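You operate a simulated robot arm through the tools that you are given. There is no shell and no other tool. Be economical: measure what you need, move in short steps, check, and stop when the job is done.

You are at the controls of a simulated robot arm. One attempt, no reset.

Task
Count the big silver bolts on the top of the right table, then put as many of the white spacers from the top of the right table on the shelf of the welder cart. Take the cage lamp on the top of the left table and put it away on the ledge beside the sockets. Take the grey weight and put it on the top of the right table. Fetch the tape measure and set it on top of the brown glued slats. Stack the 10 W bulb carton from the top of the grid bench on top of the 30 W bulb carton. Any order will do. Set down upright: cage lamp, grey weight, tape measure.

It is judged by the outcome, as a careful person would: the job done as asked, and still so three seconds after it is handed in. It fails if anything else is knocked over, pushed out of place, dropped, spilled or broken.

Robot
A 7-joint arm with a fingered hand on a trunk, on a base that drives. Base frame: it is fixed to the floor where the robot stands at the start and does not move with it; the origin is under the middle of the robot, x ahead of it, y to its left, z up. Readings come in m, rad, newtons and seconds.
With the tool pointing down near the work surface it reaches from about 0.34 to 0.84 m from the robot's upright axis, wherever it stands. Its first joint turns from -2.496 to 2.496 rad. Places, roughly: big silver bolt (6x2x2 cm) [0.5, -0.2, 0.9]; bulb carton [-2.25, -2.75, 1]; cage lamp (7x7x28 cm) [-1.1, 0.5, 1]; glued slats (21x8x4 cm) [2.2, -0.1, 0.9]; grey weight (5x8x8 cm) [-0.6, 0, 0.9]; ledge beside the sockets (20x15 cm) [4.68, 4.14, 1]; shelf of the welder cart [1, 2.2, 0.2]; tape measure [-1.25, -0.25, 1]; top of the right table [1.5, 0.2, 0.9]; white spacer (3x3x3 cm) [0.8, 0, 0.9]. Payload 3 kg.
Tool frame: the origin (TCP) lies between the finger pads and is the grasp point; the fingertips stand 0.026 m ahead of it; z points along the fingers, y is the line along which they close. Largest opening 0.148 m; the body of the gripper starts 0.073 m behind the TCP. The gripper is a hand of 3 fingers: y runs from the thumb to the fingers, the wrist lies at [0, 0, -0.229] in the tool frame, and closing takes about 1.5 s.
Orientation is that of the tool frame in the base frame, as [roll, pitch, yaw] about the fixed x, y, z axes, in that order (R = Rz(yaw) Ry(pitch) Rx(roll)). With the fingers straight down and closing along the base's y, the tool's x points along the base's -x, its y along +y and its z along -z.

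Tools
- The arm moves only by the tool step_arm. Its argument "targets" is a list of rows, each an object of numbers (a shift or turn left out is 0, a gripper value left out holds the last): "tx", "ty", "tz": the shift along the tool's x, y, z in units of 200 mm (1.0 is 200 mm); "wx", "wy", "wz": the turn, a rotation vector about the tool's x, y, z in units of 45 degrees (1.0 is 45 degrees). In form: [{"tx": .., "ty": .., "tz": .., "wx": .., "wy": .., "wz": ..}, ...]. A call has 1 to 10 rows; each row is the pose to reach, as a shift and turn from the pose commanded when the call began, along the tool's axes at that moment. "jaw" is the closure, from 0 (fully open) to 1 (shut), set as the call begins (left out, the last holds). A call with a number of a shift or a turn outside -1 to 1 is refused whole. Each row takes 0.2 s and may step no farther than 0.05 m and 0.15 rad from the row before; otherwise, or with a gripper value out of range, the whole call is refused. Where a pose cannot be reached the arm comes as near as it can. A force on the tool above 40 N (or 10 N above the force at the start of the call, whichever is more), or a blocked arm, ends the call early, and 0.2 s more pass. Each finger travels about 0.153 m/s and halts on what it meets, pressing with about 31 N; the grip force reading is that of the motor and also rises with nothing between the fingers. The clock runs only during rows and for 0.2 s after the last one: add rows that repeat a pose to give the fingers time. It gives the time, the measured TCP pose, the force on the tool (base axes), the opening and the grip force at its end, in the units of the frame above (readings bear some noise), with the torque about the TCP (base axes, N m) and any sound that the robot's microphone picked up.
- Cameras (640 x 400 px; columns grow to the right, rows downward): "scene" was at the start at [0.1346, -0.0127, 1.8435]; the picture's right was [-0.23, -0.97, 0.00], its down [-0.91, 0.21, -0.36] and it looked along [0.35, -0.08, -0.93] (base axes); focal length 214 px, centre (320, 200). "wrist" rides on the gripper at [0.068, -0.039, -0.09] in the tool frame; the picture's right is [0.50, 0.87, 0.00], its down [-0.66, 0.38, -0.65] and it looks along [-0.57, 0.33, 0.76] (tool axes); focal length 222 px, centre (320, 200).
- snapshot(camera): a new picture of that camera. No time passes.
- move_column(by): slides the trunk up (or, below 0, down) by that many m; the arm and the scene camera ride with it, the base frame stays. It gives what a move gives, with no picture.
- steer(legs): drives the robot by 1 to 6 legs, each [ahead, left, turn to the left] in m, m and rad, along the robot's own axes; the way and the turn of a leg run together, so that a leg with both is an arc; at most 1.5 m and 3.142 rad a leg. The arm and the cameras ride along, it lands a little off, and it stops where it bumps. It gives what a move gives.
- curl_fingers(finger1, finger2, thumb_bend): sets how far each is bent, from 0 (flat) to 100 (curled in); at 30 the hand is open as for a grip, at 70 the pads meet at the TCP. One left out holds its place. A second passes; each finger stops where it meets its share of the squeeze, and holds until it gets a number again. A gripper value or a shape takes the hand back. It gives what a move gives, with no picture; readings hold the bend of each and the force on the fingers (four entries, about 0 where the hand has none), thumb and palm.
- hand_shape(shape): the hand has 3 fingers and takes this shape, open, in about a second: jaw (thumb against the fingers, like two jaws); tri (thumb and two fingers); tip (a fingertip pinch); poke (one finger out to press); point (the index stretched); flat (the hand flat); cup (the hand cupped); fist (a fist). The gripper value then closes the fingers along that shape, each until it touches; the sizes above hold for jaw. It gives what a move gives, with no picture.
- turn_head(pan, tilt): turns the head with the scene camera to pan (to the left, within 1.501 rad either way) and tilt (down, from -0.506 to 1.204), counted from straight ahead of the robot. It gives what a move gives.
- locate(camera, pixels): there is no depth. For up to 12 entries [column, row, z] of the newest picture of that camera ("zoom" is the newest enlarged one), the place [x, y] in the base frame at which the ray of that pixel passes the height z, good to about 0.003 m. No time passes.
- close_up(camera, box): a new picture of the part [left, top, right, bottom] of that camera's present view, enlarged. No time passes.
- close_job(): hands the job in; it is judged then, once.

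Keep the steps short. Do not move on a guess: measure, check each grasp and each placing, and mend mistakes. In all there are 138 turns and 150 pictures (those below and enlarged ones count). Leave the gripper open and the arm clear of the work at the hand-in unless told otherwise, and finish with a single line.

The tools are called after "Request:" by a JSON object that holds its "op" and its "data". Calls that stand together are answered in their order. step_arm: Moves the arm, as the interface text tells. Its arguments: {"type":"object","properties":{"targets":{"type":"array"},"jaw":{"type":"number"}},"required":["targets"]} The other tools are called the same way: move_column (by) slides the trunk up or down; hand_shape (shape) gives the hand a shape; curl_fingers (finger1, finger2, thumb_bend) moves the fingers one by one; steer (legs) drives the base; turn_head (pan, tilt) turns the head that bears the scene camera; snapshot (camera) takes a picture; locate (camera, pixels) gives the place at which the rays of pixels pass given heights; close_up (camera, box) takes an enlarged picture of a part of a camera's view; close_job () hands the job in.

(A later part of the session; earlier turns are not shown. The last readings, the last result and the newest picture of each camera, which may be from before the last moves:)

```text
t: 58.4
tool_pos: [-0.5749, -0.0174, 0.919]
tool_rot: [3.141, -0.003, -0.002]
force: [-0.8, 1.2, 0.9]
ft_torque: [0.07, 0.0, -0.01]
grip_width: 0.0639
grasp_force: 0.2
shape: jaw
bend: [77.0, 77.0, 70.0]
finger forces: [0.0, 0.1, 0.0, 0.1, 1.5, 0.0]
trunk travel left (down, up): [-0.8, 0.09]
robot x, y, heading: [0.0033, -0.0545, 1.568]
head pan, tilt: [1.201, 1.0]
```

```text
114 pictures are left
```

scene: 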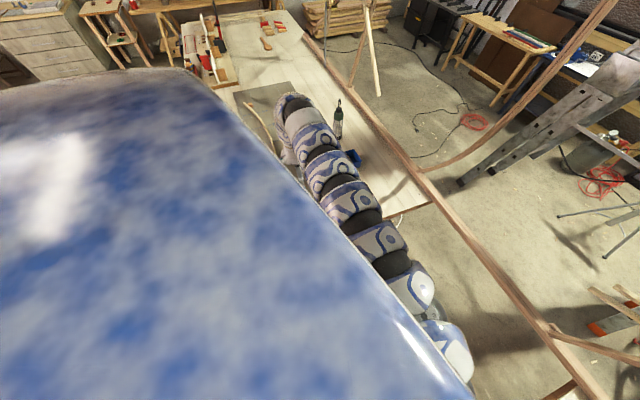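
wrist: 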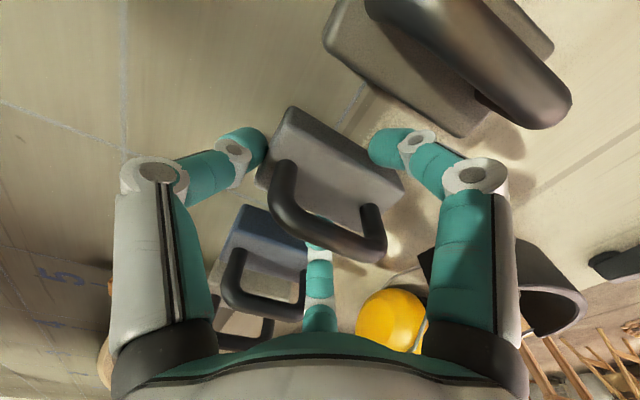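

Thumb just touches. Close.

Request:
{"op": "step_arm", "data": {"targets": [{}, {}, {}, {}, {}, {}, {}], "jaw": 1}}

Request:
{"op": "snapshot", "data": {"camera": "wrist"}}

```text
t: 60.0
tool_pos: [-0.5753, -0.0171, 0.9185]
tool_rot: [3.141, -0.001, -0.002]
force: [0.8, -0.8, 0.7]
ft_torque: [0.07, -0.02, -0.02]
grip_width: 0.053
grasp_force: 30.9
shape: jaw
bend: [77.0, 77.0, 70.0]
finger forces: [25.6, 24.3, 0.1, 0.0, 27.8, 0.0]
trunk travel left (down, up): [-0.8, 0.09]
robot x, y, heading: [-0.0002, -0.0565, 1.57]
head pan, tilt: [1.201, 1.0]
```

```text
113 pictures are left
```

wrist: 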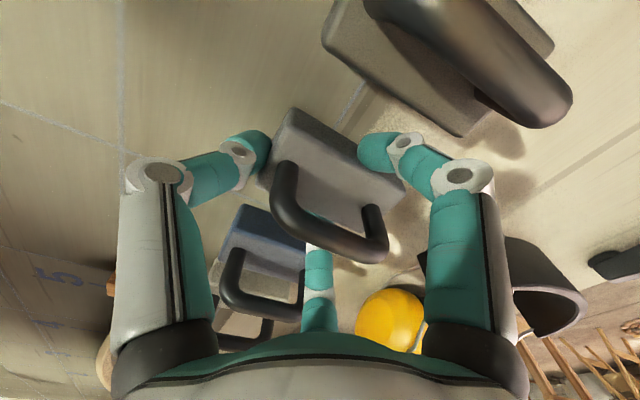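

All three fingers press on the body (5.3 cm). Lift slowly.

Request:
{"op": "step_arm", "data": {"targets": [{"tz": -0.08}, {"tz": -0.2}, {"tz": -0.4}, {"tz": -0.6}, {"tz": -0.8}, {"tz": -0.8}]}}

Request:
{"op": "snapshot", "data": {"camera": "wrist"}}

```text
t: 61.4
tool_pos: [-0.5766, -0.0175, 1.0772]
tool_rot: [3.14, -0.001, -0.003]
force: [0.3, -0.2, -6.0]
ft_torque: [0.07, 0.02, 0.02]
grip_width: 0.0512
grasp_force: 30.9
shape: jaw
bend: [77.0, 77.0, 70.0]
finger forces: [25.1, 24.1, 0.1, 0.0, 26.4, 0.1]
trunk travel left (down, up): [-0.8, 0.09]
robot x, y, heading: [0.0007, -0.0572, 1.564]
head pan, tilt: [1.201, 1.0]
```

```text
112 pictures are left
```

wrist: 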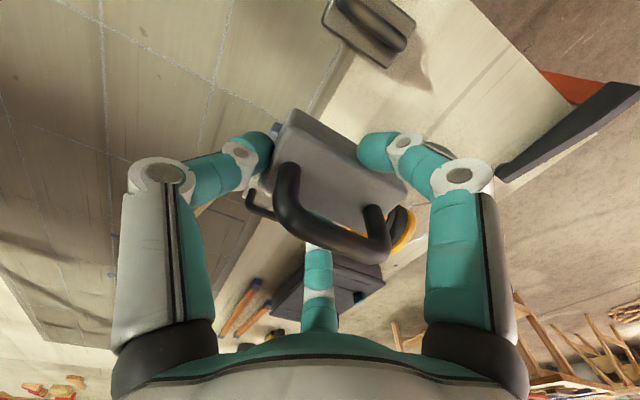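

The grey weight is held. Back out, turn around by π, and reverse into the gap so that the hand is over the right table.

Request:
{"op": "steer", "data": {"legs": [[-1.1, 0, 0], [0, 0, 3.1416], [-1.1, 0, 0]]}}

Request:
{"op": "turn_head", "data": {"pan": 1.45, "tilt": 0.9}}

Request:
{"op": "snapshot", "data": {"camera": "wrist"}}

Request:
{"op": "snapshot", "data": {"camera": "scene"}}

```text
refused: 3.1416 is not a number from -3.14159 to 3.14159
```

```text
t: 62.2
tool_pos: [-0.5765, -0.0184, 1.0773]
tool_rot: [-3.141, -0.002, -0.003]
force: [0.1, -1.0, -7.8]
ft_torque: [0.09, 0.04, -0.02]
grip_width: 0.0515
grasp_force: 31.4
shape: jaw
bend: [77.0, 77.0, 70.0]
finger forces: [25.1, 24.1, 0.1, 0.1, 26.4, 0.0]
trunk travel left (down, up): [-0.8, 0.09]
robot x, y, heading: [0.0048, -0.058, 1.571]
head pan, tilt: [1.45, 0.901]
```

```text
111 pictures are left
```

wrist: 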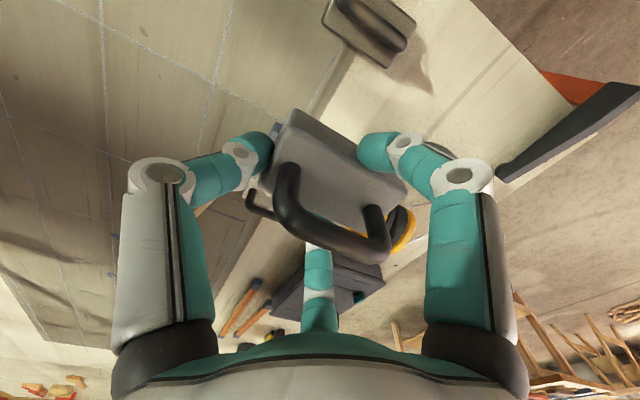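

```text
110 pictures are left
```

scene: 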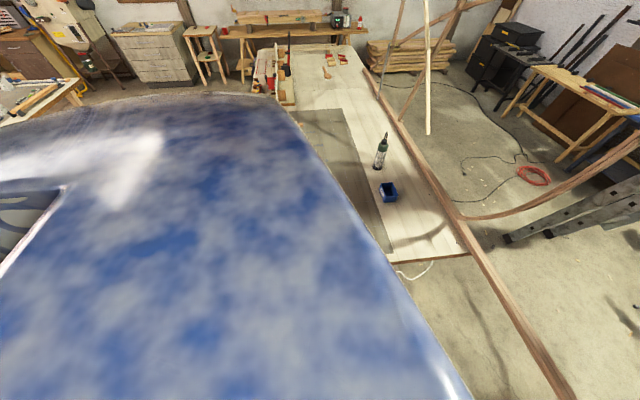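

Request:
{"op": "locate", "data": {"camera": "scene", "pixels": [[377, 170, 0.84], [389, 198, 0.84], [391, 262, 0.84], [470, 254, 0.84]]}}

Request:
{"op": "steer", "data": {"legs": [[-1.1, 0, 0], [0, 0, 3.141], [-1.1, 0, 0]]}}

Request:
{"op": "snapshot", "data": {"camera": "wrist"}}

Request:
{"op": "snapshot", "data": {"camera": "scene"}}

```text
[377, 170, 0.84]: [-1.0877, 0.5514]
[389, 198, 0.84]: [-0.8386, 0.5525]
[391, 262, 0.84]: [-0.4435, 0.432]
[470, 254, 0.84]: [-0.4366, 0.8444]
```

```text
t: 80.3
tool_pos: [0.6081, -0.1177, 1.0766]
tool_rot: [-3.141, -0.003, 3.119]
force: [-0.3, -1.0, -8.3]
ft_torque: [-0.05, -0.01, 0.01]
grip_width: 0.0508
grasp_force: 31.5
shape: jaw
bend: [77.0, 77.0, 70.0]
finger forces: [24.5, 23.9, 0.0, 0.1, 26.2, 0.1]
trunk travel left (down, up): [-0.8, 0.09]
robot x, y, heading: [0.0325, -0.0655, -1.593]
head pan, tilt: [1.45, 0.901]
```

```text
109 pictures are left
```

wrist: 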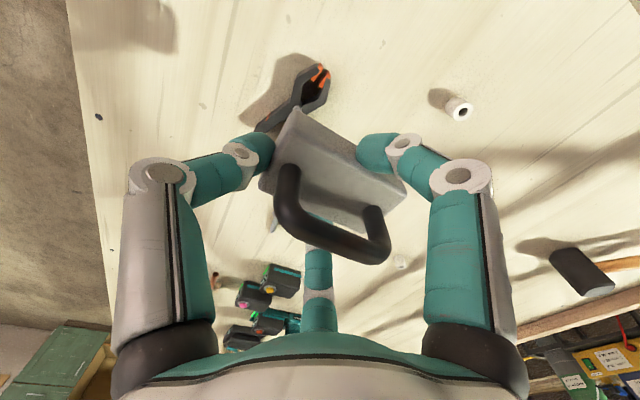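

```text
108 pictures are left
```

scene: 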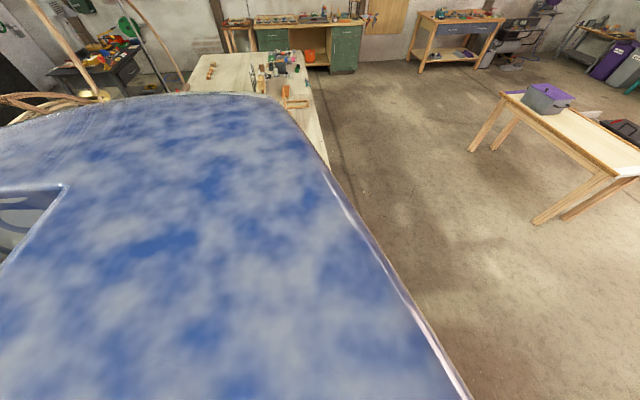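

Request:
{"op": "locate", "data": {"camera": "wrist", "pixels": [[312, 85, 0.86], [265, 125, 0.86], [459, 108, 0.855], [400, 262, 0.85], [275, 226, 0.85], [575, 275, 0.87], [325, 65, 0.86]]}}

```text
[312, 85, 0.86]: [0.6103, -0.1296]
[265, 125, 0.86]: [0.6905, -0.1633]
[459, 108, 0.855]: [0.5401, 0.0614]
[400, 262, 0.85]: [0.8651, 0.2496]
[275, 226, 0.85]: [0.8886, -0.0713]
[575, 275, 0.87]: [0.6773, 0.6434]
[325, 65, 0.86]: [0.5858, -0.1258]
```

Free place: around (0.66, 0.22), away from the clamp (0.6,-0.13), spacer (0.54,0.06) and (0.865,0.25). Move over there.

Request:
{"op": "step_arm", "data": {"targets": [{"ty": 0.24, "tx": -0.05}, {"ty": 0.48, "tx": -0.1}, {"ty": 0.72, "tx": -0.15}, {"ty": 0.96, "tx": -0.2}, {"ty": 1.0, "tx": -0.25}]}}

Request:
{"op": "step_arm", "data": {"targets": [{"ty": 0.24}, {"ty": 0.48}, {"ty": 0.68}]}}

Request:
{"op": "snapshot", "data": {"camera": "wrist"}}

```text
t: 81.5
tool_pos: [0.6263, 0.0685, 1.0847]
tool_rot: [-3.137, -0.001, 3.118]
force: [0.6, -0.5, -7.0]
ft_torque: [-0.06, 0.01, 0.0]
grip_width: 0.0496
grasp_force: 30.9
shape: jaw
bend: [77.0, 76.0, 69.0]
finger forces: [24.6, 24.8, 0.0, 0.0, 29.0, 0.0]
out of reach, approached as far as the arm can: row 4, 5
trunk travel left (down, up): [-0.8, 0.09]
robot x, y, heading: [0.0277, -0.0687, -1.591]
head pan, tilt: [1.45, 0.901]
```

```text
t: 82.5
tool_pos: [0.6213, 0.0884, 1.0854]
tool_rot: [-3.135, -0.011, 3.009]
force: [0.3, 0.4, -7.0]
ft_torque: [-0.06, -0.02, -0.01]
grip_width: 0.0491
grasp_force: 31.1
shape: jaw
bend: [77.0, 76.0, 69.0]
finger forces: [25.0, 25.0, 0.1, 0.0, 27.8, 0.1]
out of reach, approached as far as the arm can: row 1, 2, 3
trunk travel left (down, up): [-0.8, 0.09]
robot x, y, heading: [0.0303, -0.0673, -1.592]
head pan, tilt: [1.45, 0.901]
stopped in row 3: the arm was blocked; the commanded pose is now the measured one
```

```text
107 pictures are left
```

wrist: 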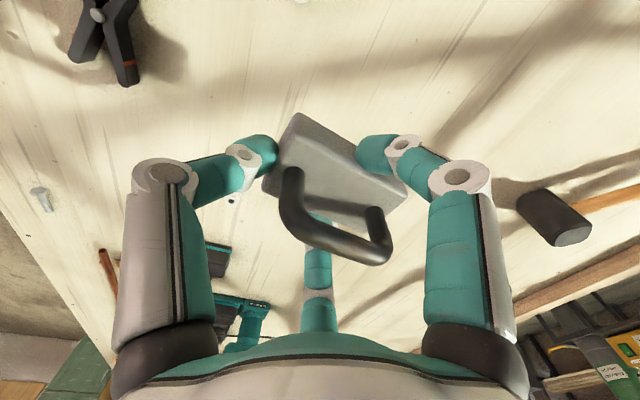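

Limit reached; I'll use the base: reverse 0.15 m.

Request:
{"op": "steer", "data": {"legs": [[-0.15, 0, 0]]}}

Request:
{"op": "snapshot", "data": {"camera": "wrist"}}

Request:
{"op": "step_arm", "data": {"targets": [{"tz": 0.2}, {"tz": 0.4}, {"tz": 0.6}, {"tz": 0.7}]}}

Request:
{"op": "snapshot", "data": {"camera": "wrist"}}

```text
t: 83.9
tool_pos: [0.6248, 0.2419, 1.0854]
tool_rot: [-3.136, -0.007, 3.01]
force: [-0.6, 0.0, -7.2]
ft_torque: [-0.07, 0.0, -0.04]
grip_width: 0.0493
grasp_force: 31.2
shape: jaw
bend: [77.0, 76.0, 69.0]
finger forces: [25.1, 25.0, 0.0, 0.1, 27.4, 0.0]
trunk travel left (down, up): [-0.8, 0.09]
robot x, y, heading: [0.0363, 0.0829, -1.587]
head pan, tilt: [1.45, 0.901]
```

```text
106 pictures are left
```

wrist: 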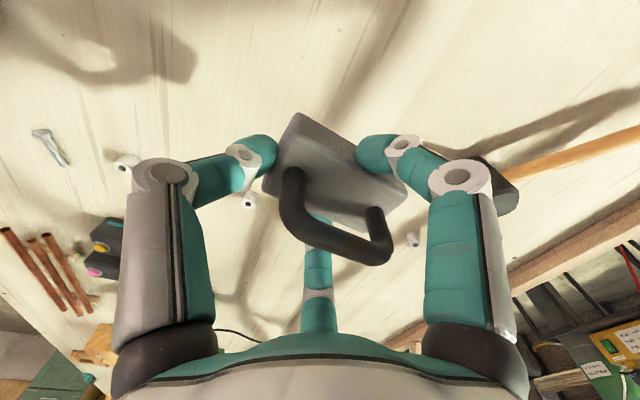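

```text
t: 84.9
tool_pos: [0.6027, 0.2285, 1.0032]
tool_rot: [-3.141, -0.007, 3.011]
force: [0.1, -1.1, -7.4]
ft_torque: [-0.1, 0.01, 0.05]
grip_width: 0.0485
grasp_force: 30.9
shape: jaw
bend: [77.0, 76.0, 69.0]
finger forces: [25.6, 25.0, 0.0, 0.1, 27.0, 0.0]
out of reach, approached as far as the arm can: row 1, 2, 3, 4
trunk travel left (down, up): [-0.8, 0.09]
robot x, y, heading: [0.0351, 0.082, -1.594]
head pan, tilt: [1.45, 0.901]
```

```text
105 pictures are left
```

wrist: 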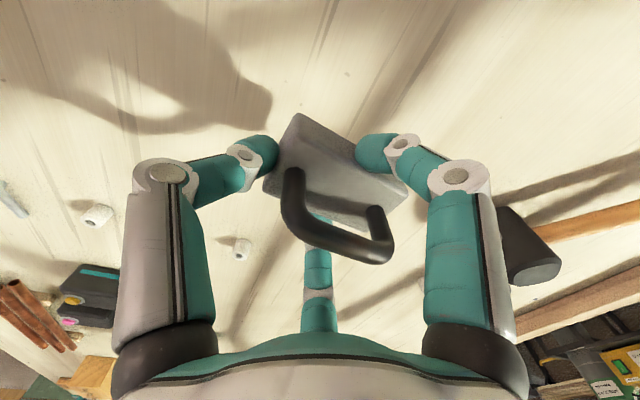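

Arm reach is limited here, so I'll lower with the column.

Request:
{"op": "move_column", "data": {"by": -0.07}}

Request:
{"op": "snapshot", "data": {"camera": "wrist"}}

```text
t: 86.0
tool_pos: [0.6025, 0.2304, 0.934]
tool_rot: [-3.135, -0.008, 3.012]
force: [0.0, -0.2, -7.9]
ft_torque: [-0.07, -0.02, -0.02]
grip_width: 0.0486
grasp_force: 30.9
shape: jaw
bend: [77.0, 76.0, 69.0]
finger forces: [25.6, 24.9, 0.0, 0.0, 26.8, 0.0]
trunk travel left (down, up): [-0.73, 0.16]
robot x, y, heading: [0.0362, 0.0841, -1.589]
head pan, tilt: [1.45, 0.901]
```

```text
104 pictures are left
```

wrist: 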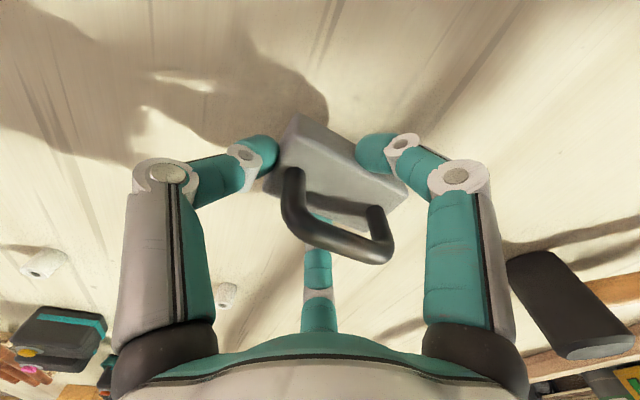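

Request:
{"op": "move_column", "data": {"by": -0.013}}

Request:
{"op": "move_column", "data": {"by": -0.004}}

```text
t: 86.6
tool_pos: [0.6023, 0.2292, 0.9196]
tool_rot: [-3.137, -0.006, 3.01]
force: [-0.9, -1.3, -1.1]
ft_torque: [0.17, -0.14, -0.01]
grip_width: 0.0488
grasp_force: 30.9
shape: jaw
bend: [77.0, 76.0, 69.0]
finger forces: [26.2, 25.6, 0.0, 0.1, 27.6, 0.0]
trunk travel left (down, up): [-0.717, 0.173]
robot x, y, heading: [0.0338, 0.0848, -1.591]
head pan, tilt: [1.45, 0.901]
```

```text
t: 87.1
tool_pos: [0.602, 0.2292, 0.9171]
tool_rot: [-3.138, -0.004, 3.011]
force: [-0.8, -0.6, 14.8]
ft_torque: [0.2, -0.14, -0.03]
grip_width: 0.0492
grasp_force: 31.2
shape: jaw
bend: [77.0, 77.0, 69.0]
finger forces: [28.6, 27.7, 0.0, 0.0, 29.6, 0.0]
trunk travel left (down, up): [-0.713, 0.177]
robot x, y, heading: [0.0306, 0.0794, -1.592]
head pan, tilt: [1.45, 0.901]
```

Weight rests on the table. Open the fingers.

Request:
{"op": "curl_fingers", "data": {"finger1": 30, "finger2": 30, "thumb_bend": 30}}

Request:
{"op": "move_column", "data": {"by": 0.177}}

Request:
{"op": "snapshot", "data": {"camera": "wrist"}}

```text
t: 88.1
tool_pos: [0.6012, 0.2291, 0.9163]
tool_rot: [-3.137, -0.008, 3.011]
force: [-0.2, -0.5, -0.3]
ft_torque: [0.03, 0.02, 0.02]
grip_width: 0.1267
grasp_force: 0.1
shape: fingers
bend: [30.0, 30.0, 30.0]
finger forces: [0.1, 0.0, 0.1, 0.1, 0.1, 0.0]
trunk travel left (down, up): [-0.713, 0.177]
robot x, y, heading: [0.0326, 0.0859, -1.595]
head pan, tilt: [1.45, 0.901]
```

```text
t: 90.1
tool_pos: [0.6012, 0.2295, 1.0929]
tool_rot: [-3.138, -0.007, 3.012]
force: [-0.4, -0.1, 0.1]
ft_torque: [-0.01, 0.0, -0.01]
grip_width: 0.1265
grasp_force: 0.0
shape: fingers
bend: [30.0, 30.0, 30.0]
finger forces: [0.0, 0.0, 0.0, 0.0, 0.0, 0.0]
trunk travel left (down, up): [-0.89, 0.0]
robot x, y, heading: [0.0336, 0.0802, -1.593]
head pan, tilt: [1.45, 0.901]
```

```text
103 pictures are left
```

wrist: 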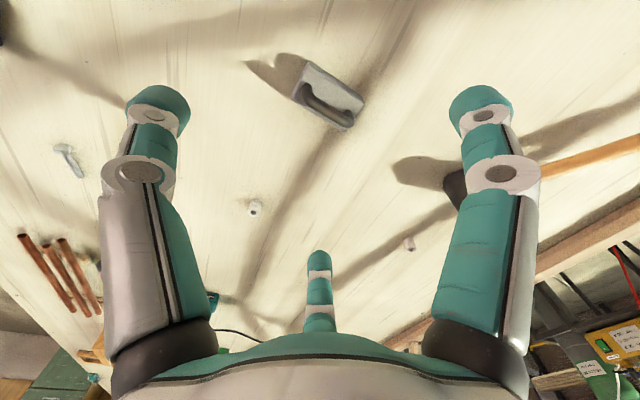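

Weight stands upright on the right table. Locate the spacers now (z≈0.855).

Request:
{"op": "locate", "data": {"camera": "wrist", "pixels": [[255, 208, 0.855], [410, 243, 0.855], [68, 155, 0.85], [345, 117, 0.84], [318, 95, 0.84], [455, 190, 0.86]]}}

Request:
{"op": "turn_head", "data": {"pan": 1.5, "tilt": 0.3}}

Request:
{"op": "close_up", "data": {"camera": "scene", "box": [0, 0, 320, 200]}}

```text
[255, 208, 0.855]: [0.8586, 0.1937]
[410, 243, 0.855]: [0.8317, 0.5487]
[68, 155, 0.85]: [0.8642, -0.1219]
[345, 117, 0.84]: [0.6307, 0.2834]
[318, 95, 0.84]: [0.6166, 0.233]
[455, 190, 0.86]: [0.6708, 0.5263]
```

```text
t: 91.1
tool_pos: [0.6021, 0.2291, 1.0926]
tool_rot: [-3.138, -0.005, 3.011]
force: [-0.4, 0.5, -0.6]
ft_torque: [0.01, 0.0, 0.02]
grip_width: 0.1263
grasp_force: 0.1
shape: fingers
bend: [30.0, 30.0, 30.0]
finger forces: [0.0, 0.0, 0.1, 0.0, 0.1, 0.0]
trunk travel left (down, up): [-0.89, 0.0]
robot x, y, heading: [0.0317, 0.0827, -1.591]
head pan, tilt: [1.499, 0.3]
```

```text
2.00 times, centred on (160, 100) of scene
```

zoom: 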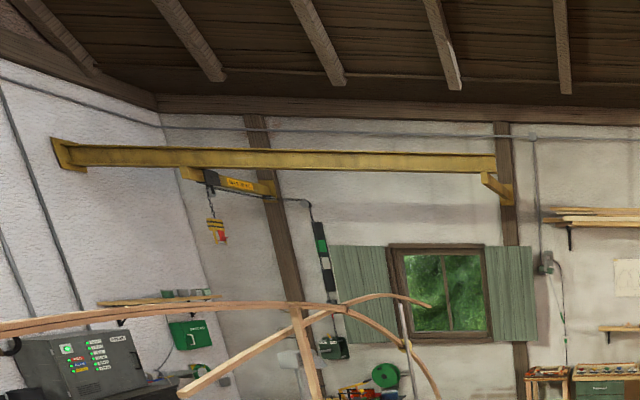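

Spacers: S1 ≈(0.54,0.06), S2 ≈(0.86,0.2), S3 ≈(0.83,0.55), S4 ≈(0.87,0). I'll take S1 now: move above it.

Request:
{"op": "step_arm", "data": {"targets": [{"tx": 0.04, "ty": -0.22}, {"tx": 0.08, "ty": -0.44}, {"tx": 0.12, "ty": -0.66}, {"tx": 0.2, "ty": -0.88}], "jaw": 0.3}}

Request:
{"op": "snapshot", "data": {"camera": "wrist"}}

```text
t: 92.3
tool_pos: [0.5332, 0.0994, 1.0929]
tool_rot: [-3.138, -0.006, 3.07]
force: [0.1, -1.4, 0.2]
ft_torque: [0.03, 0.04, -0.03]
grip_width: 0.104
grasp_force: 0.0
shape: jaw
bend: [28.0, 28.0, 74.0]
finger forces: [0.1, 0.0, 0.1, 0.0, 0.1, 0.0]
trunk travel left (down, up): [-0.89, 0.0]
robot x, y, heading: [0.0307, 0.0815, -1.589]
head pan, tilt: [1.499, 0.3]
stopped in row 4: the arm was blocked; the commanded pose is now the measured one
```

```text
101 pictures are left
```

wrist: 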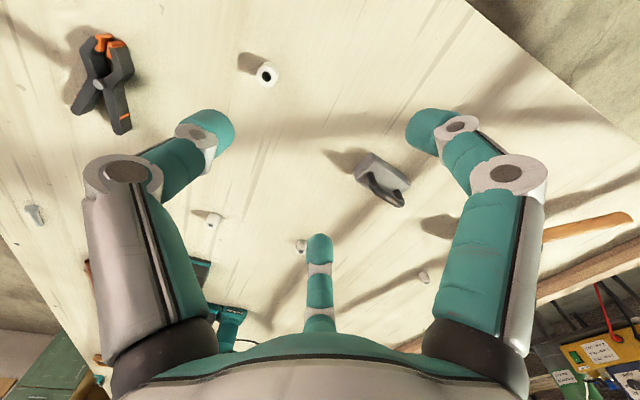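

Arm is at a limit because the trunk is high. Lower the trunk by 0.15 and look at S1.

Request:
{"op": "locate", "data": {"camera": "wrist", "pixels": [[267, 74, 0.87], [214, 219, 0.855], [301, 246, 0.855], [424, 277, 0.855]]}}

Request:
{"op": "move_column", "data": {"by": -0.13}}

Request:
{"op": "step_arm", "data": {"targets": [{"tz": -0.2}, {"tz": -0.4}]}}

Request:
{"op": "move_column", "data": {"by": -0.15}}

Request:
{"op": "snapshot", "data": {"camera": "wrist"}}

```text
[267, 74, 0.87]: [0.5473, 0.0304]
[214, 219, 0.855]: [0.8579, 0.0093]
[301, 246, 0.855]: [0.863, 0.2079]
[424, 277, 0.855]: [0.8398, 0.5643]
```

```text
t: 93.9
tool_pos: [0.5329, 0.1021, 0.9634]
tool_rot: [-3.136, -0.007, 3.069]
force: [1.0, -0.1, -0.4]
ft_torque: [-0.03, -0.02, 0.0]
grip_width: 0.1039
grasp_force: 0.2
shape: jaw
bend: [28.0, 28.0, 74.0]
finger forces: [0.0, 0.0, 0.0, 0.0, 0.0, 0.0]
trunk travel left (down, up): [-0.76, 0.13]
robot x, y, heading: [0.0334, 0.0837, -1.589]
head pan, tilt: [1.499, 0.3]
```

```text
t: 94.7
tool_pos: [0.5164, 0.1136, 1.0253]
tool_rot: [3.12, -0.045, 3.07]
force: [0.8, -1.1, -0.2]
ft_torque: [0.03, 0.0, 0.0]
grip_width: 0.1038
grasp_force: 0.0
shape: jaw
bend: [28.0, 28.0, 74.0]
finger forces: [0.1, 0.0, 0.0, 0.0, 0.0, 0.1]
trunk travel left (down, up): [-0.76, 0.13]
robot x, y, heading: [0.0356, 0.0802, -1.596]
head pan, tilt: [1.499, 0.3]
stopped in row 2: the arm was blocked; the commanded pose is now the measured one
```

```text
t: 96.0
tool_pos: [0.5191, 0.114, 0.9065]
tool_rot: [3.119, -0.038, 3.069]
force: [-4.7, -0.7, 26.2]
ft_torque: [-0.17, -0.8, -0.16]
grip_width: 0.1013
grasp_force: 0.0
shape: jaw
bend: [28.0, 26.0, 74.0]
finger forces: [0.0, 17.4, 0.0, 0.0, 8.4, 0.0]
trunk travel left (down, up): [-0.637, 0.253]
robot x, y, heading: [0.0328, 0.0801, -1.593]
head pan, tilt: [1.499, 0.3]
stopped: the force on the tool passed its limit at 76 N (the readings are from after the stop); the commanded pose is now the measured one
```

```text
100 pictures are left
```

wrist: 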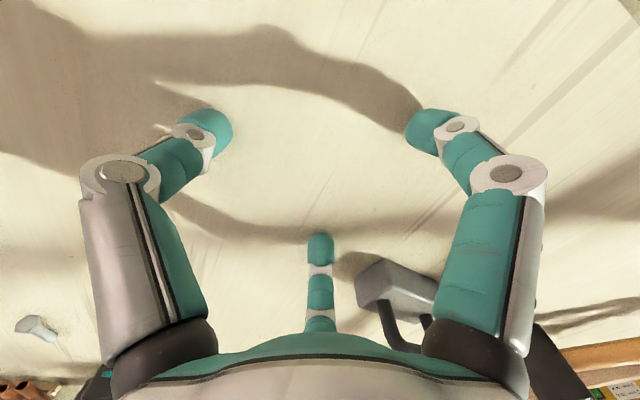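

Fingertips touched the table at TCP z≈0.907, so the table top is at ≈0.88. Raise a little and check S1 has not moved.

Request:
{"op": "move_column", "data": {"by": 0.12}}

Request:
{"op": "snapshot", "data": {"camera": "wrist"}}

```text
t: 97.5
tool_pos: [0.5189, 0.1143, 1.0263]
tool_rot: [3.118, -0.041, 3.068]
force: [0.0, -0.2, -0.2]
ft_torque: [0.04, -0.02, 0.0]
grip_width: 0.1034
grasp_force: 0.0
shape: jaw
bend: [28.0, 28.0, 74.0]
finger forces: [0.0, 0.1, 0.1, 0.1, 0.0, 0.1]
trunk travel left (down, up): [-0.757, 0.133]
robot x, y, heading: [0.0305, 0.0819, -1.596]
head pan, tilt: [1.499, 0.3]
```

```text
99 pictures are left
```

wrist: 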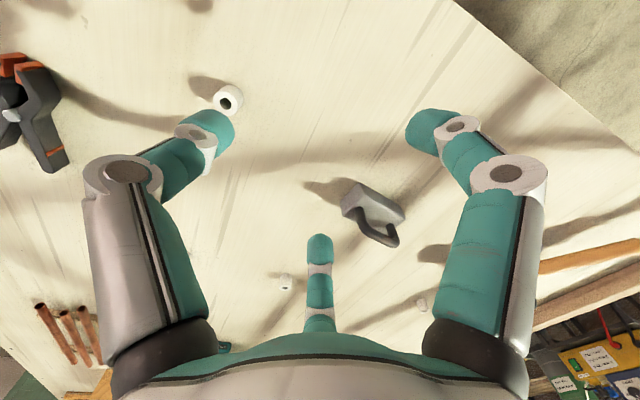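

S1 still stands. I'll locate it and use the base to line up.

Request:
{"op": "locate", "data": {"camera": "wrist", "pixels": [[229, 99, 0.91], [219, 107, 0.88], [286, 281, 0.895], [421, 303, 0.895]]}}

```text
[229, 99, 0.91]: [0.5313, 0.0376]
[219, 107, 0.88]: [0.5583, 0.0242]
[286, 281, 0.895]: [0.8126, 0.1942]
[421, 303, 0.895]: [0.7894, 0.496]
```

Request:
{"op": "steer", "data": {"legs": [[0.077, 0.014, 0]]}}

Request:
{"op": "snapshot", "data": {"camera": "wrist"}}

Request:
{"op": "locate", "data": {"camera": "wrist", "pixels": [[320, 135, 0.91], [320, 120, 0.91], [320, 150, 0.91]]}}

```text
t: 98.5
tool_pos: [0.5309, 0.0356, 1.0254]
tool_rot: [3.118, -0.04, 3.069]
force: [-0.1, -0.2, 0.9]
ft_torque: [0.03, 0.0, -0.02]
grip_width: 0.1036
grasp_force: 0.0
shape: jaw
bend: [28.0, 28.0, 74.0]
finger forces: [0.0, 0.1, 0.0, 0.0, 0.1, 0.0]
trunk travel left (down, up): [-0.757, 0.133]
robot x, y, heading: [0.0481, 0.004, -1.592]
head pan, tilt: [1.499, 0.3]
```

```text
98 pictures are left
```

wrist: 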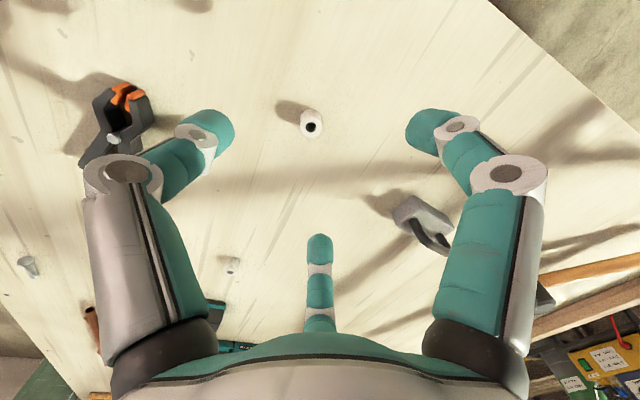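

```text
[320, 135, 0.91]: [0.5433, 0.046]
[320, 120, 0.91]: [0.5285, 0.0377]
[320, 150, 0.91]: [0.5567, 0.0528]
```

S1 is under the TCP. Lower 0.113 and close.

Request:
{"op": "move_column", "data": {"by": -0.112}}

Request:
{"op": "step_arm", "data": {"targets": [{}, {}, {}, {}, {}, {}, {}], "jaw": 1}}

Request:
{"op": "snapshot", "data": {"camera": "wrist"}}

```text
t: 100.0
tool_pos: [0.5313, 0.0354, 0.9143]
tool_rot: [3.118, -0.04, 3.068]
force: [0.0, 0.8, -0.5]
ft_torque: [0.02, 0.01, 0.0]
grip_width: 0.1036
grasp_force: 0.0
shape: jaw
bend: [28.0, 28.0, 74.0]
finger forces: [0.0, 0.0, 0.0, 0.0, 0.1, 0.0]
trunk travel left (down, up): [-0.645, 0.245]
robot x, y, heading: [0.0399, 0.0025, -1.587]
head pan, tilt: [1.499, 0.3]
```

```text
t: 101.5
tool_pos: [0.5318, 0.037, 0.9138]
tool_rot: [3.12, -0.039, 3.068]
force: [0.1, -0.3, -0.2]
ft_torque: [-0.01, -0.01, 0.03]
grip_width: 0.0143
grasp_force: 31.2
shape: jaw
bend: [71.0, 74.0, 70.0]
finger forces: [28.1, 23.2, 0.0, 0.0, 23.8, 0.0]
trunk travel left (down, up): [-0.645, 0.245]
robot x, y, heading: [0.0464, 0.0068, -1.594]
head pan, tilt: [1.499, 0.3]
```

```text
97 pictures are left
```

wrist: 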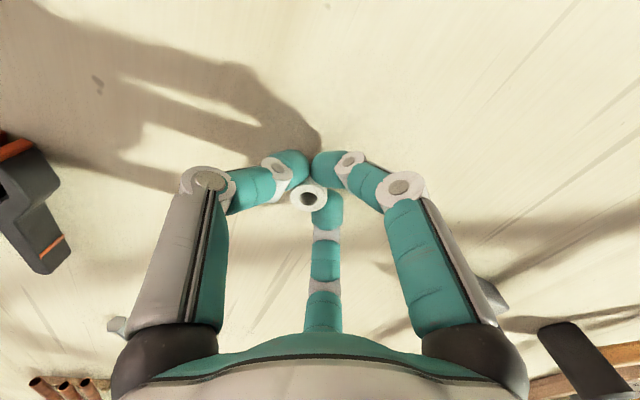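

Lift with the column and check whether the spacer comes along.

Request:
{"op": "move_column", "data": {"by": 0.15}}

Request:
{"op": "snapshot", "data": {"camera": "wrist"}}

```text
t: 103.3
tool_pos: [0.5296, 0.0352, 1.0631]
tool_rot: [3.118, -0.04, 3.068]
force: [0.3, -0.3, -0.9]
ft_torque: [-0.03, 0.03, 0.01]
grip_width: 0.0143
grasp_force: 30.9
shape: jaw
bend: [71.0, 74.0, 70.0]
finger forces: [28.2, 23.1, 0.0, 0.0, 23.8, 0.0]
trunk travel left (down, up): [-0.795, 0.095]
robot x, y, heading: [0.0421, 0.0041, -1.597]
head pan, tilt: [1.499, 0.3]
```

```text
96 pictures are left
```

wrist: 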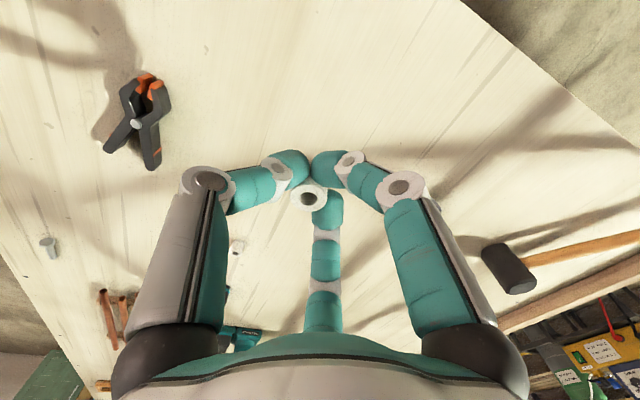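

Spacer S1 is held. Drive out south and face +x to look at the way round the far end.

Request:
{"op": "steer", "data": {"legs": [[1.25, 0, 0], [0, 0, 1.597], [1.4, 0, 0]]}}

Request:
{"op": "turn_head", "data": {"pan": 0.3, "tilt": 0.5}}

Request:
{"op": "snapshot", "data": {"camera": "scene"}}

```text
t: 120.0
tool_pos: [1.3513, -0.7352, 1.0621]
tool_rot: [3.118, -0.041, -1.6]
force: [-0.6, -0.1, -0.3]
ft_torque: [-0.01, 0.03, 0.01]
grip_width: 0.0125
grasp_force: 30.8
shape: jaw
bend: [72.0, 77.0, 72.0]
finger forces: [0.0, 0.0, 0.0, 0.0, 0.0, 0.0]
trunk travel left (down, up): [-0.795, 0.095]
robot x, y, heading: [1.4041, -1.217, 0.022]
head pan, tilt: [1.499, 0.3]
```

```text
t: 121.5
tool_pos: [1.3503, -0.7338, 1.0635]
tool_rot: [3.119, -0.04, -1.599]
force: [0.2, -0.1, 0.4]
ft_torque: [-0.01, 0.0, 0.0]
grip_width: 0.0128
grasp_force: 30.7
shape: jaw
bend: [72.0, 77.0, 72.0]
finger forces: [0.1, 0.0, 0.0, 0.0, 0.1, 0.0]
trunk travel left (down, up): [-0.795, 0.095]
robot x, y, heading: [1.4055, -1.218, 0.02]
head pan, tilt: [0.3, 0.499]
```

```text
95 pictures are left
```

scene: 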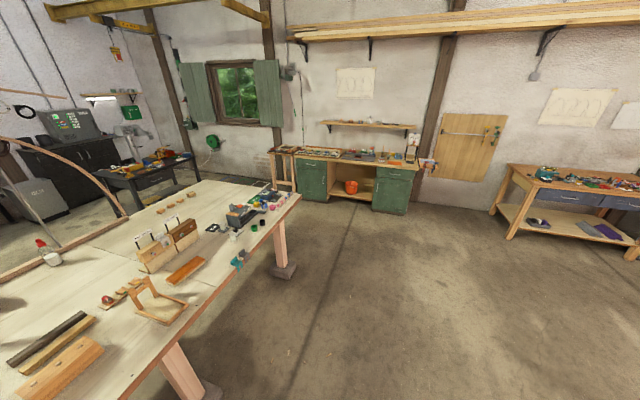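

Finger forces went to zero – the spacer may have slipped. Check with the wrist camera and look back.

Request:
{"op": "snapshot", "data": {"camera": "wrist"}}

Request:
{"op": "turn_head", "data": {"pan": 1.5, "tilt": 0.9}}

Request:
{"op": "snapshot", "data": {"camera": "scene"}}

```text
94 pictures are left
```

wrist: 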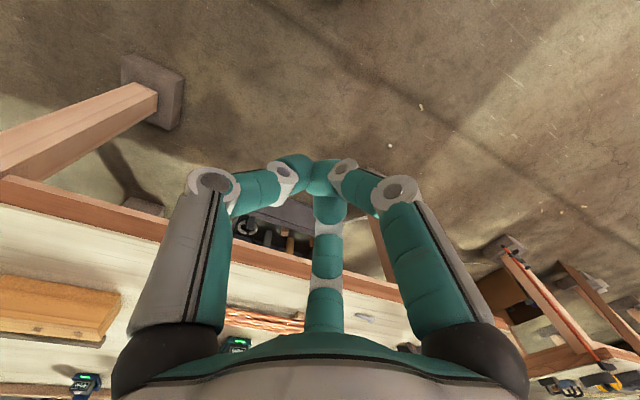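

```text
t: 122.8
tool_pos: [1.3505, -0.7343, 1.063]
tool_rot: [3.118, -0.04, -1.601]
force: [0.1, -0.1, -0.9]
ft_torque: [-0.04, 0.01, 0.02]
grip_width: 0.0124
grasp_force: 30.9
shape: jaw
bend: [72.0, 77.0, 72.0]
finger forces: [0.0, 0.0, 0.1, 0.0, 0.1, 0.1]
trunk travel left (down, up): [-0.795, 0.095]
robot x, y, heading: [1.4032, -1.2209, 0.015]
head pan, tilt: [1.499, 0.901]
```

```text
93 pictures are left
```

scene: 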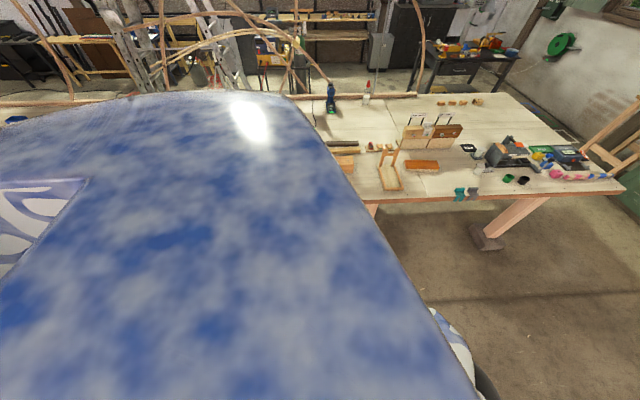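

A white dot at (389,147) on the floor may be it. Close-up.

Request:
{"op": "close_up", "data": {"camera": "wrist", "box": [350, 90, 450, 160]}}

Request:
{"op": "locate", "data": {"camera": "wrist", "pixels": [[389, 147, 0.015], [420, 106, 0.0]]}}

```text
5.71 times, centred on (400, 125) of wrist
```

zoom: 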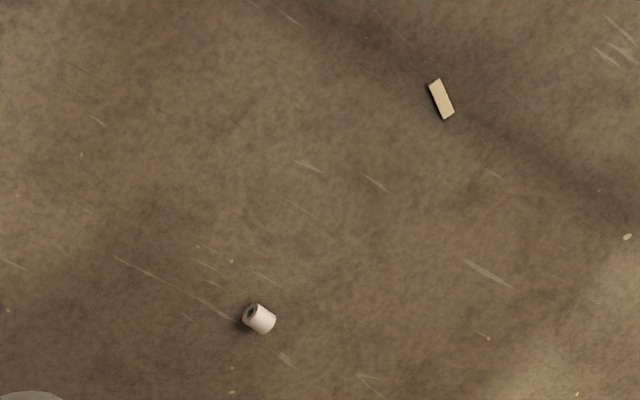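

```text
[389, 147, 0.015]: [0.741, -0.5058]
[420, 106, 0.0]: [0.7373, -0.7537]
```

Found: S1 lies on the floor at ≈(0.74,-0.51). I'll fetch it. Back up so the hand is south of it, open fingers partly, and lower the trunk.

Request:
{"op": "steer", "data": {"legs": [[-0.61, 0, -0.017]]}}

Request:
{"op": "step_arm", "data": {"targets": [{}, {}, {}], "jaw": 0.5}}

Request:
{"op": "move_column", "data": {"by": -0.6}}

Request:
{"op": "snapshot", "data": {"camera": "wrist"}}

```text
t: 126.3
tool_pos: [0.7532, -0.7429, 1.0633]
tool_rot: [3.121, -0.04, -1.614]
force: [0.7, 0.6, 0.3]
ft_torque: [-0.02, -0.02, 0.02]
grip_width: 0.0126
grasp_force: 31.5
shape: jaw
bend: [72.0, 77.0, 72.0]
finger forces: [0.1, 0.1, 0.1, 0.0, 0.1, 0.0]
trunk travel left (down, up): [-0.795, 0.095]
robot x, y, heading: [0.7976, -1.2275, 0.006]
head pan, tilt: [1.499, 0.901]
```

```text
t: 127.1
tool_pos: [0.755, -0.7424, 1.0631]
tool_rot: [3.119, -0.04, -1.614]
force: [0.8, 0.6, 0.1]
ft_torque: [0.0, 0.01, -0.01]
grip_width: 0.0733
grasp_force: 0.1
shape: jaw
bend: [36.0, 36.0, 70.0]
finger forces: [0.1, 0.0, 0.0, 0.0, 0.0, 0.1]
trunk travel left (down, up): [-0.795, 0.095]
robot x, y, heading: [0.8004, -1.2266, 0.007]
head pan, tilt: [1.499, 0.901]
```

```text
refused: -0.6 is not a number from -0.4 to 0.4
```

```text
91 pictures are left
```

wrist: 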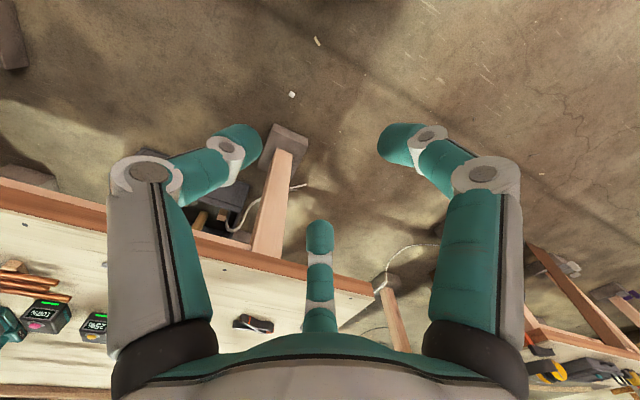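

Request:
{"op": "locate", "data": {"camera": "wrist", "pixels": [[292, 94, 0.013], [270, 175, 0.15], [290, 130, 0.15], [190, 225, 0.88]]}}

Request:
{"op": "move_column", "data": {"by": -0.4}}

Request:
{"op": "move_column", "data": {"by": -0.35}}

Request:
{"op": "snapshot", "data": {"camera": "wrist"}}

```text
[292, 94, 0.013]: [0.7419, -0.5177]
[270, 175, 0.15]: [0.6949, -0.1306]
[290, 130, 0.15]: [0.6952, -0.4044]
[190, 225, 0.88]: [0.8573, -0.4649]
```

```text
t: 130.9
tool_pos: [0.7543, -0.7434, 0.6629]
tool_rot: [3.119, -0.04, -1.614]
force: [-0.6, -0.5, 0.1]
ft_torque: [-0.01, -0.03, -0.03]
grip_width: 0.0733
grasp_force: 0.1
shape: jaw
bend: [36.0, 36.0, 70.0]
finger forces: [0.0, 0.0, 0.0, 0.0, 0.1, 0.0]
trunk travel left (down, up): [-0.395, 0.495]
robot x, y, heading: [0.7983, -1.2241, 0.005]
head pan, tilt: [1.499, 0.901]
```

```text
t: 134.3
tool_pos: [0.7534, -0.743, 0.314]
tool_rot: [3.12, -0.04, -1.615]
force: [-0.2, -0.5, -0.2]
ft_torque: [-0.03, -0.01, 0.02]
grip_width: 0.0736
grasp_force: 0.1
shape: jaw
bend: [36.0, 36.0, 70.0]
finger forces: [0.0, 0.1, 0.1, 0.0, 0.1, 0.0]
trunk travel left (down, up): [-0.045, 0.845]
robot x, y, heading: [0.8002, -1.2249, 0.006]
head pan, tilt: [1.499, 0.901]
```

```text
90 pictures are left
```

wrist: 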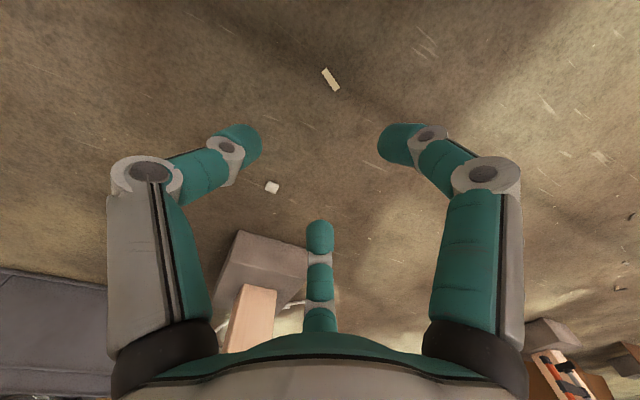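

Request:
{"op": "locate", "data": {"camera": "wrist", "pixels": [[272, 187, 0.014], [240, 232, 0.1], [308, 255, 0.1], [197, 302, 0.0], [240, 232, 0.15]]}}

Request:
{"op": "close_up", "data": {"camera": "wrist", "box": [180, 150, 340, 320]}}

```text
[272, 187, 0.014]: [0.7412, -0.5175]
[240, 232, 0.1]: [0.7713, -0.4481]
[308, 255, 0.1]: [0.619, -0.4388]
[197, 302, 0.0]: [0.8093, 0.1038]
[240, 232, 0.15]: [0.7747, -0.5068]
```

```text
2.35 times, centred on (260, 235) of wrist
```

zoom: 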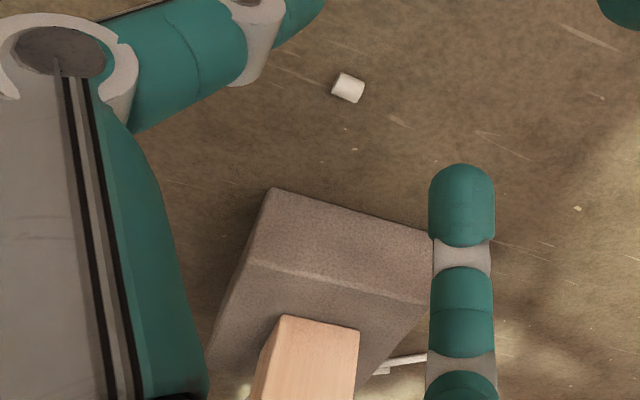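

Block's face is ≈0.19 m beyond the spacer: clear. Lower fully, test arm descent here.

Request:
{"op": "move_column", "data": {"by": -0.045}}

Request:
{"op": "step_arm", "data": {"targets": [{"tz": 0.2}, {"tz": 0.4}, {"tz": 0.6}, {"tz": 0.75}], "jaw": 0.55}}

```text
t: 135.2
tool_pos: [0.7541, -0.7425, 0.2687]
tool_rot: [3.119, -0.041, -1.615]
force: [0.3, -0.3, 0.9]
ft_torque: [0.0, 0.01, -0.01]
grip_width: 0.0733
grasp_force: 0.2
shape: jaw
bend: [36.0, 36.0, 70.0]
finger forces: [0.0, 0.0, 0.0, 0.0, 0.0, 0.0]
trunk travel left (down, up): [0.0, 0.89]
robot x, y, heading: [0.8025, -1.2293, 0.004]
head pan, tilt: [1.499, 0.901]
```

```text
t: 136.2
tool_pos: [0.7496, -0.7488, 0.1184]
tool_rot: [3.118, -0.041, -1.617]
force: [0.5, 0.0, -0.4]
ft_torque: [-0.02, 0.04, -0.01]
grip_width: 0.0668
grasp_force: 0.1
shape: jaw
bend: [39.0, 39.0, 70.0]
finger forces: [0.0, 0.0, 0.0, 0.0, 0.0, 0.0]
trunk travel left (down, up): [0.0, 0.89]
robot x, y, heading: [0.8018, -1.228, 0.011]
head pan, tilt: [1.499, 0.901]
```

Descent works. Drive the hand over the spacer.

Request:
{"op": "steer", "data": {"legs": [[-0.007, 0.231, 0]]}}

Request:
{"op": "step_arm", "data": {"targets": [{"tz": 0.1}, {"tz": 0.2}]}}

Request:
{"op": "snapshot", "data": {"camera": "wrist"}}

```text
t: 137.9
tool_pos: [0.7413, -0.5194, 0.1184]
tool_rot: [3.118, -0.041, -1.615]
force: [0.3, 0.3, 0.3]
ft_torque: [-0.02, 0.02, 0.0]
grip_width: 0.0668
grasp_force: 0.2
shape: jaw
bend: [39.0, 39.0, 70.0]
finger forces: [0.0, 0.0, 0.0, 0.0, 0.1, 0.0]
trunk travel left (down, up): [0.0, 0.89]
robot x, y, heading: [0.7913, -0.9948, 0.006]
head pan, tilt: [1.499, 0.901]
```

```text
t: 138.5
tool_pos: [0.7413, -0.5196, 0.0781]
tool_rot: [3.117, -0.04, -1.616]
force: [0.2, 0.5, 0.6]
ft_torque: [0.0, 0.0, 0.02]
grip_width: 0.0671
grasp_force: 0.0
shape: jaw
bend: [39.0, 39.0, 70.0]
finger forces: [0.1, 0.0, 0.0, 0.0, 0.0, 0.1]
trunk travel left (down, up): [0.0, 0.89]
robot x, y, heading: [0.7899, -0.9968, 0.006]
head pan, tilt: [1.499, 0.901]
```

```text
88 pictures are left
```

wrist: 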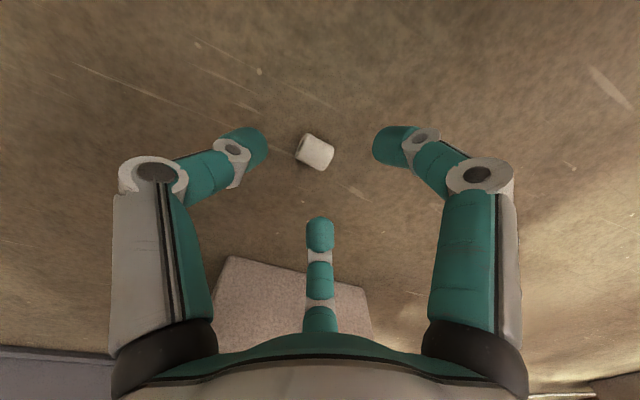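

Centred. Narrow the fingers and descend to the floor in small steps.

Request:
{"op": "step_arm", "data": {"targets": [{"tz": 0.1}, {"tz": 0.2}, {"tz": 0.245}, {"tz": 0.26}], "jaw": 0.68}}

Request:
{"op": "snapshot", "data": {"camera": "wrist"}}

```text
t: 139.5
tool_pos: [0.74, -0.5221, 0.0287]
tool_rot: [3.118, -0.038, -1.615]
force: [0.9, 0.4, 4.4]
ft_torque: [0.07, -0.04, -0.01]
grip_width: 0.0478
grasp_force: 0.1
shape: jaw
bend: [77.0, 77.0, 70.0]
finger forces: [0.0, 2.3, 0.0, 0.0, 1.4, 0.0]
trunk travel left (down, up): [0.0, 0.89]
robot x, y, heading: [0.7886, -0.9976, 0.009]
head pan, tilt: [1.499, 0.901]
```

```text
87 pictures are left
```

wrist: 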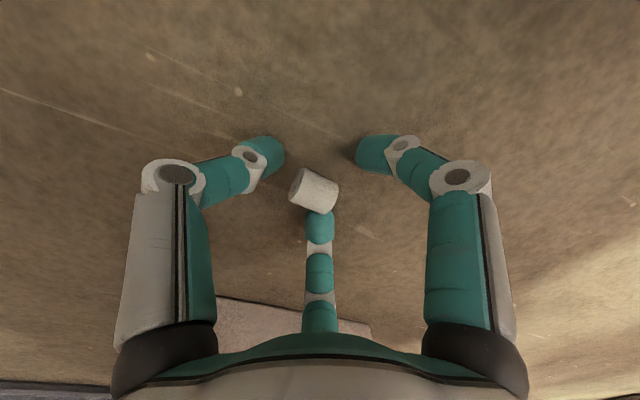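

Tips at the floor with spacer centred. Close.

Request:
{"op": "step_arm", "data": {"targets": [{}, {}, {}, {}, {}, {}], "jaw": 1}}

Request:
{"op": "snapshot", "data": {"camera": "wrist"}}

```text
t: 140.9
tool_pos: [0.7389, -0.5215, 0.0279]
tool_rot: [3.119, -0.041, -1.613]
force: [0.1, 0.2, 0.1]
ft_torque: [-0.03, 0.01, 0.0]
grip_width: 0.0018
grasp_force: 31.0
shape: jaw
bend: [70.0, 79.0, 75.0]
finger forces: [0.0, 0.0, 0.0, 0.0, 0.0, 0.0]
trunk travel left (down, up): [0.0, 0.89]
robot x, y, heading: [0.7911, -0.994, 0.006]
head pan, tilt: [1.499, 0.901]
```

```text
86 pictures are left
```

wrist: 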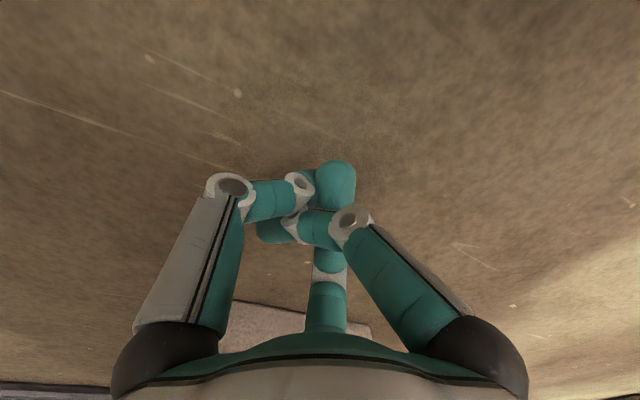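

Not held – fingers passed each other. Raise, open and look.

Request:
{"op": "step_arm", "data": {"targets": [{"tz": -0.2}, {"tz": -0.4}, {"tz": -0.4}], "jaw": 0.4}}

Request:
{"op": "snapshot", "data": {"camera": "wrist"}}

```text
t: 141.7
tool_pos: [0.7425, -0.5183, 0.106]
tool_rot: [3.118, -0.042, -1.615]
force: [0.0, -0.2, 0.3]
ft_torque: [0.01, 0.0, -0.01]
grip_width: 0.0883
grasp_force: 0.2
shape: jaw
bend: [32.0, 32.0, 70.0]
finger forces: [0.0, 0.1, 0.0, 0.0, 0.0, 0.0]
trunk travel left (down, up): [0.0, 0.89]
robot x, y, heading: [0.7935, -0.9947, 0.009]
head pan, tilt: [1.499, 0.901]
```

```text
85 pictures are left
```

wrist: 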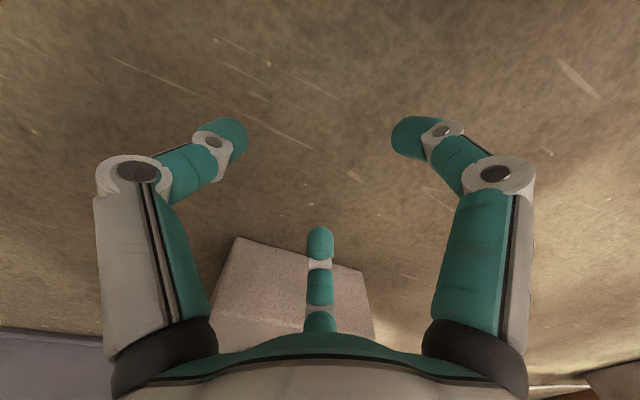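

Request:
{"op": "steer", "data": {"legs": [[0.1, -0.4, 0]]}}

Request:
{"op": "move_column", "data": {"by": 0.3}}

Request:
{"op": "snapshot", "data": {"camera": "wrist"}}

Request:
{"op": "turn_head", "data": {"pan": 1.0, "tilt": 0.9}}

Request:
{"op": "snapshot", "data": {"camera": "scene"}}

```text
t: 144.3
tool_pos: [0.845, -0.9179, 0.1072]
tool_rot: [3.12, -0.038, -1.615]
force: [-0.9, 0.1, 1.7]
ft_torque: [0.01, -0.02, -0.01]
grip_width: 0.0881
grasp_force: 0.0
shape: jaw
bend: [32.0, 32.0, 70.0]
finger forces: [0.1, 0.1, 0.1, 0.1, 0.1, 0.0]
trunk travel left (down, up): [0.0, 0.89]
robot x, y, heading: [0.8938, -1.3959, 0.01]
head pan, tilt: [1.499, 0.901]
```

```text
t: 147.3
tool_pos: [0.8468, -0.9173, 0.4068]
tool_rot: [3.119, -0.04, -1.615]
force: [0.0, 0.5, 0.3]
ft_torque: [0.0, 0.02, 0.01]
grip_width: 0.0885
grasp_force: 0.1
shape: jaw
bend: [32.0, 32.0, 70.0]
finger forces: [0.0, 0.1, 0.1, 0.1, 0.0, 0.0]
trunk travel left (down, up): [-0.3, 0.59]
robot x, y, heading: [0.8949, -1.3954, 0.006]
head pan, tilt: [1.499, 0.901]
```

```text
84 pictures are left
```

wrist: 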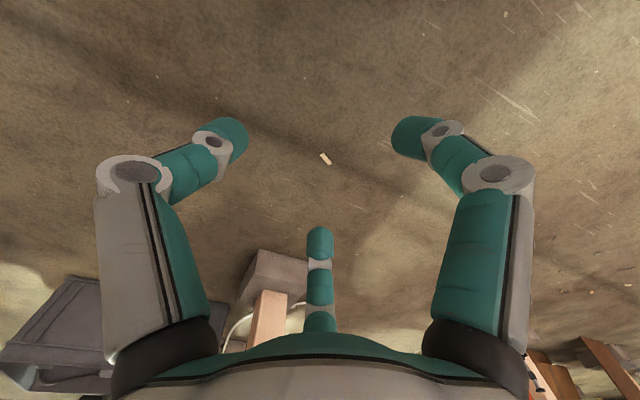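

```text
t: 148.2
tool_pos: [0.8468, -0.9165, 0.4052]
tool_rot: [3.12, -0.039, -1.615]
force: [0.0, 0.1, 0.1]
ft_torque: [0.01, 0.02, -0.01]
grip_width: 0.0885
grasp_force: 0.1
shape: jaw
bend: [32.0, 32.0, 70.0]
finger forces: [0.0, 0.1, 0.0, 0.0, 0.1, 0.0]
trunk travel left (down, up): [-0.3, 0.59]
robot x, y, heading: [0.8951, -1.3965, 0.008]
head pan, tilt: [1.0, 0.901]
```

```text
83 pictures are left
```

scene: 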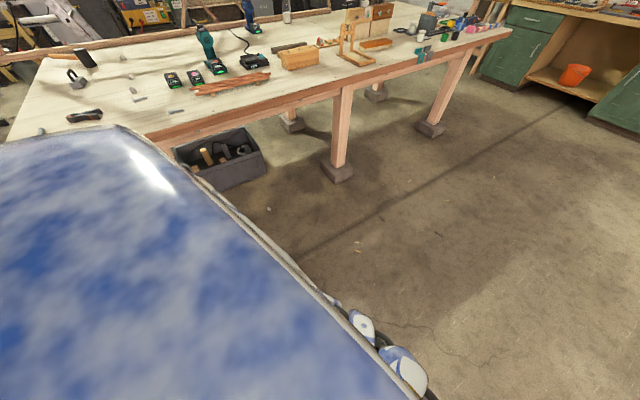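

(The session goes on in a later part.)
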